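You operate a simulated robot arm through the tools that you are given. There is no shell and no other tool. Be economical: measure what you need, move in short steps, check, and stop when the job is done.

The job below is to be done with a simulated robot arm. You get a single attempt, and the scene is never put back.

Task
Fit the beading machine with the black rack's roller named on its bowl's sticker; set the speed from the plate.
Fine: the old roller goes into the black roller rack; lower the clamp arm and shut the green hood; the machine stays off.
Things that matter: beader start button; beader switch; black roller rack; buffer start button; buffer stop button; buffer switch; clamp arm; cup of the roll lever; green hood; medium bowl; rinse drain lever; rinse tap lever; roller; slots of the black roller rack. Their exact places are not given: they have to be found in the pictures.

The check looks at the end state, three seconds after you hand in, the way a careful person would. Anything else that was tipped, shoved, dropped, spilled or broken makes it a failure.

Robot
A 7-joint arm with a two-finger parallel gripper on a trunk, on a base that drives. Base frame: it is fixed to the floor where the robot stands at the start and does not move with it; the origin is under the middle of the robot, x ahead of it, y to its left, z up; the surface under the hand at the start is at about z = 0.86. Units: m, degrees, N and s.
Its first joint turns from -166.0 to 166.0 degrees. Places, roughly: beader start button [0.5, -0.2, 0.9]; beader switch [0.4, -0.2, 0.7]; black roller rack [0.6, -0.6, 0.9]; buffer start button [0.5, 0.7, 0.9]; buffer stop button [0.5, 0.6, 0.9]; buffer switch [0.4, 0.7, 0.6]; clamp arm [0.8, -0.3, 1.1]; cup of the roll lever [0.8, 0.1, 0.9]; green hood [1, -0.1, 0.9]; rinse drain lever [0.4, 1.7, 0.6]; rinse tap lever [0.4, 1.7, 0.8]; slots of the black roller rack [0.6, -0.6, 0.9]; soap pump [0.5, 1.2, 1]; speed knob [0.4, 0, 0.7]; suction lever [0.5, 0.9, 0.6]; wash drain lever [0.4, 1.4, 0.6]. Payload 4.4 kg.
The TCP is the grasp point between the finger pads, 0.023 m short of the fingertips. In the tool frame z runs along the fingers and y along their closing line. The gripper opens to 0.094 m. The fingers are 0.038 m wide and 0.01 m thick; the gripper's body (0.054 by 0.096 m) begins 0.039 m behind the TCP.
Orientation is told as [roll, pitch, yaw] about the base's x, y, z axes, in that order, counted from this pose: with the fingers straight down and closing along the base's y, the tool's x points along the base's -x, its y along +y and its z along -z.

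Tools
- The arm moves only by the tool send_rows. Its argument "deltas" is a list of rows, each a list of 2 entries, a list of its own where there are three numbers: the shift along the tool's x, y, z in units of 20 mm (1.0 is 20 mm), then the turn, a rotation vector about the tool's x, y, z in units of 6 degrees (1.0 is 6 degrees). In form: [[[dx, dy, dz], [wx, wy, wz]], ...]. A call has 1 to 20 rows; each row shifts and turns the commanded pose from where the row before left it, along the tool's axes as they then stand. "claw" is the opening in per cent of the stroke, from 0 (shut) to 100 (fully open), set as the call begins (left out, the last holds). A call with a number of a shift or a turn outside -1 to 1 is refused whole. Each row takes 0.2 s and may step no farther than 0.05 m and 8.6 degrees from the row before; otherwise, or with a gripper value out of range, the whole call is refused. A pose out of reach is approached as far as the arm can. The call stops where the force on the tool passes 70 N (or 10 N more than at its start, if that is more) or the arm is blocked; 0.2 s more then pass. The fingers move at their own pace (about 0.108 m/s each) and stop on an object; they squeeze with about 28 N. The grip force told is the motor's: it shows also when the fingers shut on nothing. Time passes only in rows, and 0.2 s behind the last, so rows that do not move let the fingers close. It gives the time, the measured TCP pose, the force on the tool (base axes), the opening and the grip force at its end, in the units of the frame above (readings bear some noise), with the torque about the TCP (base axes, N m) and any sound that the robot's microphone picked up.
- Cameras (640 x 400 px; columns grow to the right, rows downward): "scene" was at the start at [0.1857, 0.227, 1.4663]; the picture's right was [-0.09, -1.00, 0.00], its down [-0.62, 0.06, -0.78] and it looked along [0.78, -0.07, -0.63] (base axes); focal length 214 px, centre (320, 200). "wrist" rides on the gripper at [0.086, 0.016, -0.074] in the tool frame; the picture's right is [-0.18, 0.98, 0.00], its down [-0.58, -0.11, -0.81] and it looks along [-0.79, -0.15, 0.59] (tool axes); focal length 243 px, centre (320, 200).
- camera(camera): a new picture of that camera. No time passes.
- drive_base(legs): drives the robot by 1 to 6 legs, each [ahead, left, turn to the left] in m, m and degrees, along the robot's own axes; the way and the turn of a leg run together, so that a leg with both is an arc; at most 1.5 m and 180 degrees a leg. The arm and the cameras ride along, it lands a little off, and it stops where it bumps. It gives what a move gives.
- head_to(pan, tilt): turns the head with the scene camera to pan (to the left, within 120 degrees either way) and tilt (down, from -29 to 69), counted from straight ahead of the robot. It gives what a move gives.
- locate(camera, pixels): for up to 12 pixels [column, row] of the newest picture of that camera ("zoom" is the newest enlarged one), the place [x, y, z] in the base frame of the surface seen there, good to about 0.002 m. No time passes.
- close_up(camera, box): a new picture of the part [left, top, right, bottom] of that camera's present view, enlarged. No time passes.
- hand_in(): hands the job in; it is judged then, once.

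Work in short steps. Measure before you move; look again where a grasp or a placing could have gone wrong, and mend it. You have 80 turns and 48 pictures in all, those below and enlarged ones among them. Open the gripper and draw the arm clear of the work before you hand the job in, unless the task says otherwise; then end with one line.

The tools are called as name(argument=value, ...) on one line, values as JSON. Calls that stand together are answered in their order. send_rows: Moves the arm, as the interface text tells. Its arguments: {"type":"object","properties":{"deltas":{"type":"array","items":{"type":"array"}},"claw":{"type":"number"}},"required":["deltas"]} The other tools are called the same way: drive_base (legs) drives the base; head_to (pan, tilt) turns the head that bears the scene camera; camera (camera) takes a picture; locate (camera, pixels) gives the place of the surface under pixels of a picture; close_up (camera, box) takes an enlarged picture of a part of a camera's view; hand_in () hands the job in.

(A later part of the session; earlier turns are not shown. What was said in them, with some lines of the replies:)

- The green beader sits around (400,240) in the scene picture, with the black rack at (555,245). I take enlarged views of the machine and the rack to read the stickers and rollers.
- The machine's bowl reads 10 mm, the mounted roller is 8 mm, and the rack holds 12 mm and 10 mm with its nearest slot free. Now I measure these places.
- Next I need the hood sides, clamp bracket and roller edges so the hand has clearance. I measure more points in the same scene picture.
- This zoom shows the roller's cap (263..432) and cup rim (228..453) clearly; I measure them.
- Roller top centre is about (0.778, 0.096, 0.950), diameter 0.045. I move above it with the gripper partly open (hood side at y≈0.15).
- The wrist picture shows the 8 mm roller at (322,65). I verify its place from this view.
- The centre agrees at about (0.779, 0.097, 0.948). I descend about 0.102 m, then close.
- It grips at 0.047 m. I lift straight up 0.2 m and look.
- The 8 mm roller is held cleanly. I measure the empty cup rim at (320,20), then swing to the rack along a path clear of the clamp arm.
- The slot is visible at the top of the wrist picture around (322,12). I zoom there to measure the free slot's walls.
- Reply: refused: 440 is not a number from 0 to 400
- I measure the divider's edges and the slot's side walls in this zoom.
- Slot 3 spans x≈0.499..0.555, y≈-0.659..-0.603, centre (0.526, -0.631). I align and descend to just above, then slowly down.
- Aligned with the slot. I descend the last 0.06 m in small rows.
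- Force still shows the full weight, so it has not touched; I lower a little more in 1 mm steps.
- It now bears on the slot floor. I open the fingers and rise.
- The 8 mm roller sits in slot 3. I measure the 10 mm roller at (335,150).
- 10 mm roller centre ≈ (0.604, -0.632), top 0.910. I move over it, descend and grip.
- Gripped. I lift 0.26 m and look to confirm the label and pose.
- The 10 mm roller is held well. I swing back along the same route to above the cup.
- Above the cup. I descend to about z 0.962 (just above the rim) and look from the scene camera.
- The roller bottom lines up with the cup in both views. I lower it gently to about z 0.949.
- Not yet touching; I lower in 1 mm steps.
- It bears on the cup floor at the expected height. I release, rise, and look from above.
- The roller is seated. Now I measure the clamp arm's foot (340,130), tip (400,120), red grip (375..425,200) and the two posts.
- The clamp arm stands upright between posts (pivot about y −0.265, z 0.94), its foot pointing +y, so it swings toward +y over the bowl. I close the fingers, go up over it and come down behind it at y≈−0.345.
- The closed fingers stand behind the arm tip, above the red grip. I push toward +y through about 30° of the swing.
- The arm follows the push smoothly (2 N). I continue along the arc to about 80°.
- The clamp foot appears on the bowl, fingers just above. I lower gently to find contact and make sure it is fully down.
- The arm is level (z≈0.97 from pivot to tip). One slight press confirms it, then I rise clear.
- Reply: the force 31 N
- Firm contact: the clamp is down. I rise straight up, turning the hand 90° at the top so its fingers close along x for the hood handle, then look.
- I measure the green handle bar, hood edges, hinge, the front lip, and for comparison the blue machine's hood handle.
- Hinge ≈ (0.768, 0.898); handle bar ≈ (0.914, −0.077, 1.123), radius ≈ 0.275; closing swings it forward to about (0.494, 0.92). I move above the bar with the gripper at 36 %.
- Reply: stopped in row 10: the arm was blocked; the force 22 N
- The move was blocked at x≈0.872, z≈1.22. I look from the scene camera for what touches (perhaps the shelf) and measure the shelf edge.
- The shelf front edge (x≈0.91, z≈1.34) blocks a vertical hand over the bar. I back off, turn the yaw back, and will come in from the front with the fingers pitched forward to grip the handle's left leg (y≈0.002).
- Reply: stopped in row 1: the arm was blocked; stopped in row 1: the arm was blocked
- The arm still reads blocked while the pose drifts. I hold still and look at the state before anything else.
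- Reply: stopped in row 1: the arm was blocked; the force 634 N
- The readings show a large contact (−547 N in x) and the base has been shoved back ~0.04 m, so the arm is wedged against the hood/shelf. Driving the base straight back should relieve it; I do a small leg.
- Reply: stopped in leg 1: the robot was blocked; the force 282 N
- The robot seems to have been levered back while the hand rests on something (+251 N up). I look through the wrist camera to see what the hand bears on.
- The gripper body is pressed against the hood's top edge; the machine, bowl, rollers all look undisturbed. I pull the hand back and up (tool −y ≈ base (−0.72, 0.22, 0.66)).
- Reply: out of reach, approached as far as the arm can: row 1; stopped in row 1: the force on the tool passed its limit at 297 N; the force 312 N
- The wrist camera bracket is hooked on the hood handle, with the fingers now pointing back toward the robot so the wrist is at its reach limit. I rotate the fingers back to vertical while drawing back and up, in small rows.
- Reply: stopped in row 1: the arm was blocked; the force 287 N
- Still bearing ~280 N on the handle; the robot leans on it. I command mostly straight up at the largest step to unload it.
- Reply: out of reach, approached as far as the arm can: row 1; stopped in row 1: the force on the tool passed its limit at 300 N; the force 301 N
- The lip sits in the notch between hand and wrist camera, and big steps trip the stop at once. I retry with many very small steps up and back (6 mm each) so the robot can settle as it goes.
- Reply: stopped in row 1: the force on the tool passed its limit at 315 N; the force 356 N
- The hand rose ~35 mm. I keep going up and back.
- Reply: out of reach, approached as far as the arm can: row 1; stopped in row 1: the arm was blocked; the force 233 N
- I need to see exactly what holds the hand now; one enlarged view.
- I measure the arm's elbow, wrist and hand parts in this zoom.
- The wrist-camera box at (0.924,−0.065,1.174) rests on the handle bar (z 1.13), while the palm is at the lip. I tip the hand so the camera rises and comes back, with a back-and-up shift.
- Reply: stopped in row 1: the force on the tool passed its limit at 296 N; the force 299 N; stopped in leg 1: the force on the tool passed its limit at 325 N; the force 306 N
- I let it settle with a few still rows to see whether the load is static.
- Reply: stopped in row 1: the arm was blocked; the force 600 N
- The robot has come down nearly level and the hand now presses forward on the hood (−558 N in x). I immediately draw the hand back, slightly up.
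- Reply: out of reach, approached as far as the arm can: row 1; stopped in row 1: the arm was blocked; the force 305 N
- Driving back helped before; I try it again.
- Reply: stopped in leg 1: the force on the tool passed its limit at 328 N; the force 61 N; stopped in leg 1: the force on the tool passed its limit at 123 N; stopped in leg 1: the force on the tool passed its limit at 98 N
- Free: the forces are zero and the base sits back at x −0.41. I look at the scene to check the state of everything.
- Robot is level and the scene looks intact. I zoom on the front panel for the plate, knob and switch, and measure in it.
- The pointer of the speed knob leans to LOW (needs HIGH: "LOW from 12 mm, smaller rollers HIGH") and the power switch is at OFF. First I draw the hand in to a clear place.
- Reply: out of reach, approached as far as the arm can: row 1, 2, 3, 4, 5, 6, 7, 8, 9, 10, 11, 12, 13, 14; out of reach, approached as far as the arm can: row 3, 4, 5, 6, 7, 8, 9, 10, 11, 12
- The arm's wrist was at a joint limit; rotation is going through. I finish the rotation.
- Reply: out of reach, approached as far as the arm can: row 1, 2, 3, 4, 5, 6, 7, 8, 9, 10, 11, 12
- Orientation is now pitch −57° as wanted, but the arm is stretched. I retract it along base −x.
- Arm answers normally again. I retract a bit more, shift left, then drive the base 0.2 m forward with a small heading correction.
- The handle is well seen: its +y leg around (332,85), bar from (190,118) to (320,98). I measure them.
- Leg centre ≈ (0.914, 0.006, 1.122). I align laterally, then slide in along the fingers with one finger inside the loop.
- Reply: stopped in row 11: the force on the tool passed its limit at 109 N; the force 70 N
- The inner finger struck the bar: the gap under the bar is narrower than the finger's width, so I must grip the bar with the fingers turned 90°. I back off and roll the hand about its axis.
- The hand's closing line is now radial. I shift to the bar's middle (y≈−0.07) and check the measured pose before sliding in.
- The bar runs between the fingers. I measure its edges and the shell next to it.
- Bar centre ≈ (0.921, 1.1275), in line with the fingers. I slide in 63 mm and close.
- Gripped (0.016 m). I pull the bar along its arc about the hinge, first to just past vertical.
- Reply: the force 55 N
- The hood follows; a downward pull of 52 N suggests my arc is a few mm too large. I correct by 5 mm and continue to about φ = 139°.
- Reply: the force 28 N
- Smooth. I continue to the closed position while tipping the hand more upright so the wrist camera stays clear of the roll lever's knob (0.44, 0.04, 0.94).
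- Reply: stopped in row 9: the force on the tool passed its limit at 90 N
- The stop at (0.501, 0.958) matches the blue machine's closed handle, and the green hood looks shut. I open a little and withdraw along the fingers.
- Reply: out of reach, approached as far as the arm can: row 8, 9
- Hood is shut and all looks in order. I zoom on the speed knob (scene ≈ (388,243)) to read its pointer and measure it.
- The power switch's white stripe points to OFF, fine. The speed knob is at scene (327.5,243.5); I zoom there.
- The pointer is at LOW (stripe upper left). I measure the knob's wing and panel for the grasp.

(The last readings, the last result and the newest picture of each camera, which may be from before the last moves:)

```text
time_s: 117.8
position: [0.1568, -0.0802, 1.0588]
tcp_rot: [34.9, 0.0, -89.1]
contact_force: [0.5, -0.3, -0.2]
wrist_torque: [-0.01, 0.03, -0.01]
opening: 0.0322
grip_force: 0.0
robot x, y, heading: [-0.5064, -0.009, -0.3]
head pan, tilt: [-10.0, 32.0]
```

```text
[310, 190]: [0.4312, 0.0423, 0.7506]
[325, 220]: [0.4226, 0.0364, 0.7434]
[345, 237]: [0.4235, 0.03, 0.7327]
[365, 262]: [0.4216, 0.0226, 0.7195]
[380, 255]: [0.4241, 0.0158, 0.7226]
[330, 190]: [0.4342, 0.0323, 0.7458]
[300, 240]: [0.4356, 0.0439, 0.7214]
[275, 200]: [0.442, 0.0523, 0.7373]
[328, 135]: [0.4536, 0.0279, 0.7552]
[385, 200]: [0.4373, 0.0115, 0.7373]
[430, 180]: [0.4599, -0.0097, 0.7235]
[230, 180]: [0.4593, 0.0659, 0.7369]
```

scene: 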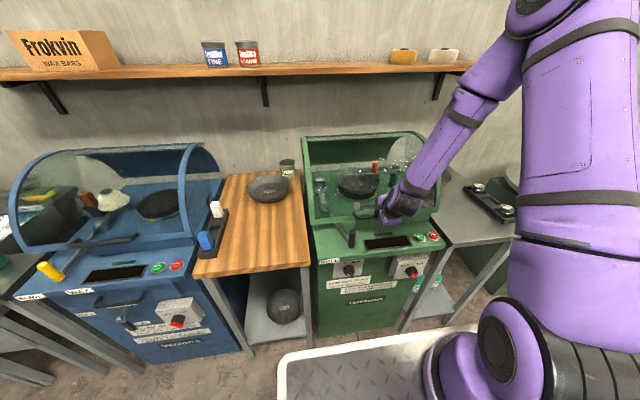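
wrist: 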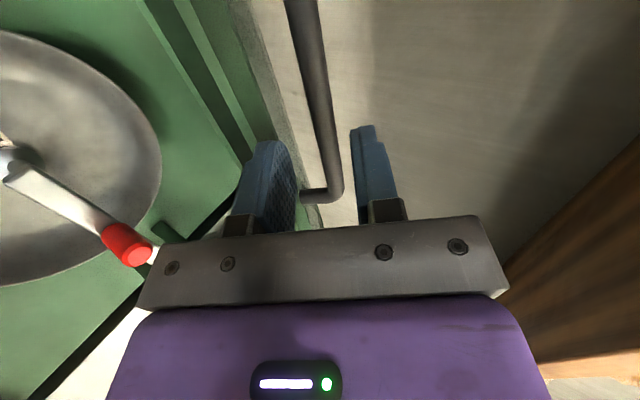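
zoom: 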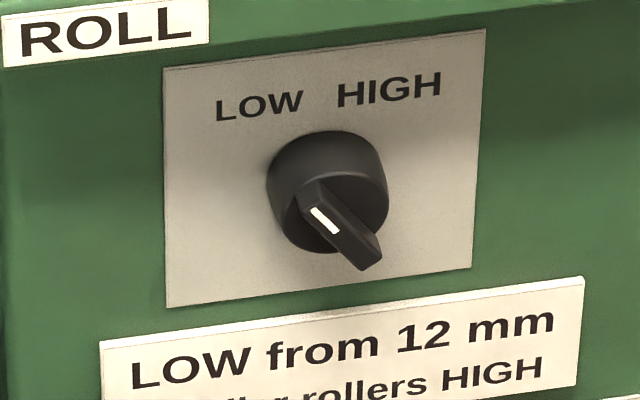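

Knob axis ≈ (y 0.031, z 0.735), wing front x≈0.4225, leaning 38° to the left; knob face x≈0.435. I bring the hand to a free place in front and turn it to point at the panel with its closing line across the wing.

send_rows(deltas=[[[0.5, -0.147, 1], [0, 0, 0]], [[0.5, -0.147, 1], [0, 0, 0]], [[0.5, -0.147, 1], [0, 0, 0]], [[0.5, -0.147, 1], [0, 0, 0]], [[0.5, -0.147, 1], [0, 0, 0]], [[0.5, -0.147, 1], [0, 0, 0]], [[0.5, -0.147, 1], [0, 0, 0]], [[0.5, -0.147, 1], [0, 0, 0]], [[0.5, -0.147, 1], [0, 0, 0]], [[0, 0, 0], [0, 0, 0]]])

send_rows(deltas=[[[0, 0, 0], [-0.214, -0.439, -0.842]], [[0, 0, 0], [-0.214, -0.439, -0.842]], [[0, 0, 0], [-0.214, -0.439, -0.842]], [[0, 0, 0], [-0.214, -0.439, -0.842]], [[0, 0, 0], [-0.214, -0.439, -0.842]], [[0, 0, 0], [-0.214, -0.439, -0.842]], [[0, 0, 0], [-0.214, -0.439, -0.842]], [[0, 0, 0], [-0.214, -0.439, -0.842]], [[0, 0, 0], [-0.214, -0.439, -0.842]], [[0, 0, 0], [-0.214, -0.439, -0.842]], [[0, 0, 0], [-0.214, -0.439, -0.842]], [[0, 0, 0], [-0.214, -0.439, -0.842]]])

send_rows(deltas=[[[0, 0, 0], [-0.214, -0.439, -0.842]], [[0, 0, 0], [-0.214, -0.439, -0.842]], [[0, 0, 0], [-0.214, -0.439, -0.842]], [[0, 0, 0], [-0.214, -0.439, -0.842]], [[0, 0, 0], [-0.214, -0.439, -0.842]], [[0, 0, 0], [-0.214, -0.439, -0.842]], [[0, 0, 0], [-0.214, -0.439, -0.842]], [[0, 0, 0], [-0.214, -0.439, -0.842]], [[0, 0, 0], [-0.214, -0.439, -0.842]], [[0, 0, 0], [-0.214, -0.439, -0.842]], [[0, 0, 0], [-0.214, -0.439, -0.842]], [[0, 0, 0], [0, 0, 0]]])

```text
time_s: 120.0
position: [0.2353, 0.0115, 0.8968]
tcp_rot: [34.9, 0.1, -89.1]
contact_force: [-0.2, -0.4, 0.4]
wrist_torque: [-0.04, 0.02, 0.02]
opening: 0.0324
grip_force: 0.1
robot x, y, heading: [-0.5074, -0.0121, -0.3]
head pan, tilt: [-10.0, 32.0]
```

```text
time_s: 122.6
position: [0.2347, 0.0103, 0.8959]
tcp_rot: [28.7, -61.5, -50.3]
contact_force: [0.3, -0.1, 0.4]
wrist_torque: [-0.02, -0.01, 0.03]
opening: 0.032
grip_force: 0.2
robot x, y, heading: [-0.5065, -0.0094, -0.2]
head pan, tilt: [-10.0, 32.0]
```

```text
time_s: 125.2
position: [0.2365, 0.0119, 0.8958]
tcp_rot: [-89.9, -52.0, 90.7]
contact_force: [-0.4, -0.8, -0.6]
wrist_torque: [-0.01, -0.01, -0.03]
opening: 0.032
grip_force: 0.0
robot x, y, heading: [-0.5097, -0.0072, -0.2]
head pan, tilt: [-10.0, 32.0]
```

Orientation is as wanted. I move to a stand-off 40 mm short of the grasp point and verify with the wrist camera.

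send_rows(deltas=[[[0.92, 0.91, 0.2], [0, 0, 0]], [[0.92, 0.91, 0.8], [0, 0, 0]], [[0.92, 0.91, 0.9], [0, 0, 0]], [[0.92, 0.91, 0.9], [0, 0, 0]], [[0.92, 0.91, 0.95], [0, 0, 0]], [[0.92, 0.91, 0.95], [0, 0, 0]], [[0.24, 0.25, 0.95], [0, 0, 0]], [[0, 0, 0.95], [0, 0, 0]], [[0, 0, 0], [0, 0, 0]]])

camera(camera="wrist")

```text
time_s: 127.2
position: [0.3684, 0.0312, 0.7353]
tcp_rot: [-89.7, -52.0, 90.6]
contact_force: [-0.3, 0.3, 0.8]
wrist_torque: [0.0, 0.0, 0.02]
opening: 0.0319
grip_force: 0.2
robot x, y, heading: [-0.5065, -0.0082, -0.3]
head pan, tilt: [-10.0, 32.0]
```

```text
2 pictures are left
```

wrist: 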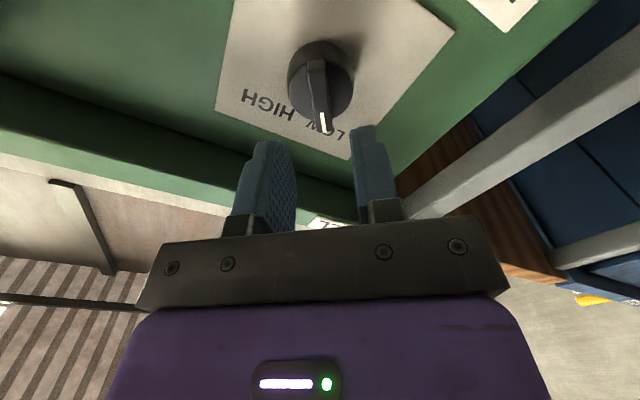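

The wing stands between the fingers and parallel to them. I measure it once more before going in.

locate(camera="wrist", pixels=[[325, 125], [318, 66], [321, 100], [312, 95], [330, 95], [335, 85], [300, 85]])

```text
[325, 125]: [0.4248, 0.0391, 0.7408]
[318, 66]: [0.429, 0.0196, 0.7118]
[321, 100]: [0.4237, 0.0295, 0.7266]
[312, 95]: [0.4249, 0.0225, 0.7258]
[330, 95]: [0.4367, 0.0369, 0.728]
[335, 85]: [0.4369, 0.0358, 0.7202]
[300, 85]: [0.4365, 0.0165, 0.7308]
```

Fits within a few mm. I shift 4 mm along the wing, advance to x≈0.410, and close on it.

send_rows(deltas=[[[0.19, 0.1, 0.7], [0, 0, 0]], [[0, 0, 0.7], [0, 0, 0]], [[0, 0, 0.66], [0, 0, 0]], [[0, 0, 0], [0, 0, 0]]])

send_rows(deltas=[[[0, 0, 0], [0, 0, 0]], [[0, 0, 0], [0, 0, 0]], [[0, 0, 0], [0, 0, 0]]], claw=0)

```text
time_s: 128.2
position: [0.4091, 0.0319, 0.7296]
tcp_rot: [-89.8, -52.0, 90.7]
contact_force: [-0.6, -0.2, 0.1]
wrist_torque: [0.0, 0.01, 0.0]
opening: 0.0322
grip_force: 0.0
robot x, y, heading: [-0.5086, -0.0064, -0.4]
head pan, tilt: [-10.0, 32.0]
```

```text
time_s: 129.0
position: [0.4089, 0.0302, 0.7306]
tcp_rot: [-89.9, -52.1, 90.7]
contact_force: [-0.7, -9.3, 7.9]
wrist_torque: [1.81, -0.34, -0.33]
opening: 0.0128
grip_force: 45.5
robot x, y, heading: [-0.5059, -0.009, -0.6]
head pan, tilt: [-10.0, 32.0]
```

Gripped on the wing. I turn it clockwise (tool +z) by 66° first and read the torque.

send_rows(deltas=[[[0, 0, 0], [0, 0, 1]], [[0, 0, 0], [0, 0, 1]], [[0, 0, 0], [0, 0, 1]], [[0, 0, 0], [0, 0, 1]], [[0, 0, 0], [0, 0, 1]], [[0, 0, 0], [0, 0, 1]], [[0, 0, 0], [0, 0, 1]], [[0, 0, 0], [0, 0, 1]], [[0, 0, 0], [0, 0, 1]], [[0, 0, 0], [0, 0, 1]], [[0, 0, 0], [0, 0, 1]], [[0, 0, 0], [0, 0, 0]]])

```text
time_s: 131.6
position: [0.4096, 0.0296, 0.7302]
tcp_rot: [89.9, -61.8, -89.2]
contact_force: [9.7, -33.5, 13.9]
wrist_torque: [0.01, -0.6, -1.15]
opening: 0.0111
grip_force: 45.0
robot x, y, heading: [-0.5086, -0.0102, -0.7]
head pan, tilt: [-10.0, 32.0]
```

No stop yet. I turn 12° more and check.

send_rows(deltas=[[[0, 0, 0], [0, 0, 0.7]], [[0, 0, 0], [0, 0, 0.7]], [[0, 0, 0], [0, 0, 0.6]], [[0, 0, 0], [0, 0, 0]]])

```text
time_s: 132.6
position: [0.409, 0.0318, 0.7321]
tcp_rot: [89.8, -50.0, -89.2]
contact_force: [10.4, -35.0, 12.0]
wrist_torque: [-1.83, -0.06, -0.77]
opening: 0.014
grip_force: 45.1
robot x, y, heading: [-0.5099, -0.0096, -0.3]
head pan, tilt: [-10.0, 32.0]
```

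The torque reversed (−1.8 N m) and the fingers are prying slightly wider, so the knob is at its end stop. I release, back out and look.

send_rows(deltas=[[[0, 0, 0], [0, 0, 0]], [[0, 0, 0], [0, 0, 0]], [[0, 0, -0.5], [0, 0, 0]], [[0, 0, -1], [0, 0, 0]], [[0, 0, -1], [0, 0, 0]], [[0, 0, -1], [0, 0, 0]], [[0, 0, -1], [0, 0, 0]], [[0, 0, 0], [0, 0, 0]]], claw=40)

camera(camera="wrist")

```text
time_s: 134.4
position: [0.3188, 0.0313, 0.7311]
tcp_rot: [89.8, -50.0, -88.9]
contact_force: [-0.9, 0.5, 0.2]
wrist_torque: [0.01, -0.01, 0.0]
opening: 0.0377
grip_force: 0.1
robot x, y, heading: [-0.5049, -0.0094, -0.3]
head pan, tilt: [-10.0, 32.0]
```

```text
1 pictures are left
5 turns are left
```

wrist: 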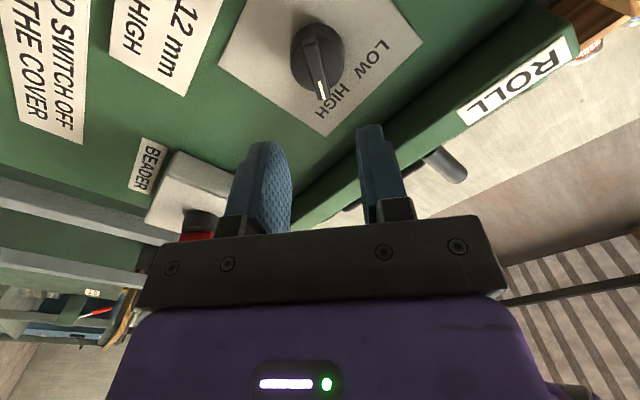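

The pointer's stripe now points at HIGH. I drive back to clear the work, open the gripper and take the last picture.

drive_base(legs=[[-0.25, 0, 0]])

send_rows(deltas=[[[0, 0, 0], [0, 0, 0]], [[0, 0, 0], [0, 0, 0]], [[0, 0, 0], [0, 0, 0]]], claw=100)

close_up(camera="scene", box=[200, 80, 520, 280])

```text
time_s: 136.2
position: [0.0697, 0.035, 0.7306]
tcp_rot: [89.9, -50.0, -88.9]
contact_force: [-0.2, 0.4, 0.9]
wrist_torque: [-0.02, 0.0, -0.01]
opening: 0.0374
grip_force: 0.0
robot x, y, heading: [-0.7561, -0.0044, -0.3]
head pan, tilt: [-10.0, 32.0]
```

```text
time_s: 137.0
position: [0.069, 0.0358, 0.7306]
tcp_rot: [89.8, -50.0, -88.8]
contact_force: [-0.1, -0.2, -0.6]
wrist_torque: [-0.01, 0.01, 0.0]
opening: 0.0942
grip_force: 0.0
robot x, y, heading: [-0.7549, -0.0073, -0.3]
head pan, tilt: [-10.0, 32.0]
```

```text
2.00 times, centred on (360, 180) of scene
4 turns are left
```

zoom: 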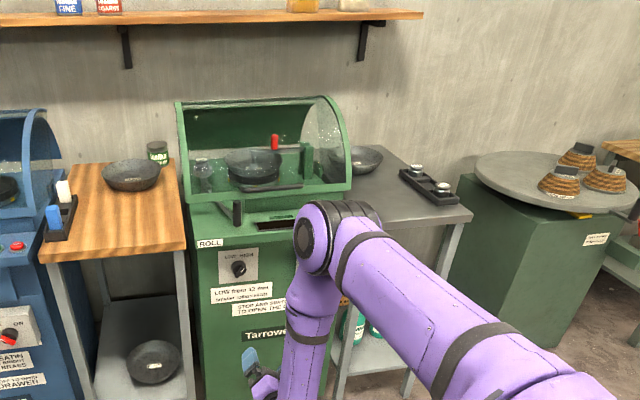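

The last picture shows the hood shut, the clamp down, the rollers in the rack and the cup, and the speed knob at HIGH. The arm is clear and the gripper is open, so I hand in.

hand_in()

```text
The job is handed in.
```

I handed the job in with the 10 mm roller fitted, the old 8 mm roller in the black rack, the clamp arm down, the green hood shut, the speed at HIGH and the machine off. While I was reaching for the hood handle, the hand jammed against the hood with several hundred newtons and the robot tipped back. I saw nothing moved or broken in the pictures afterwards.
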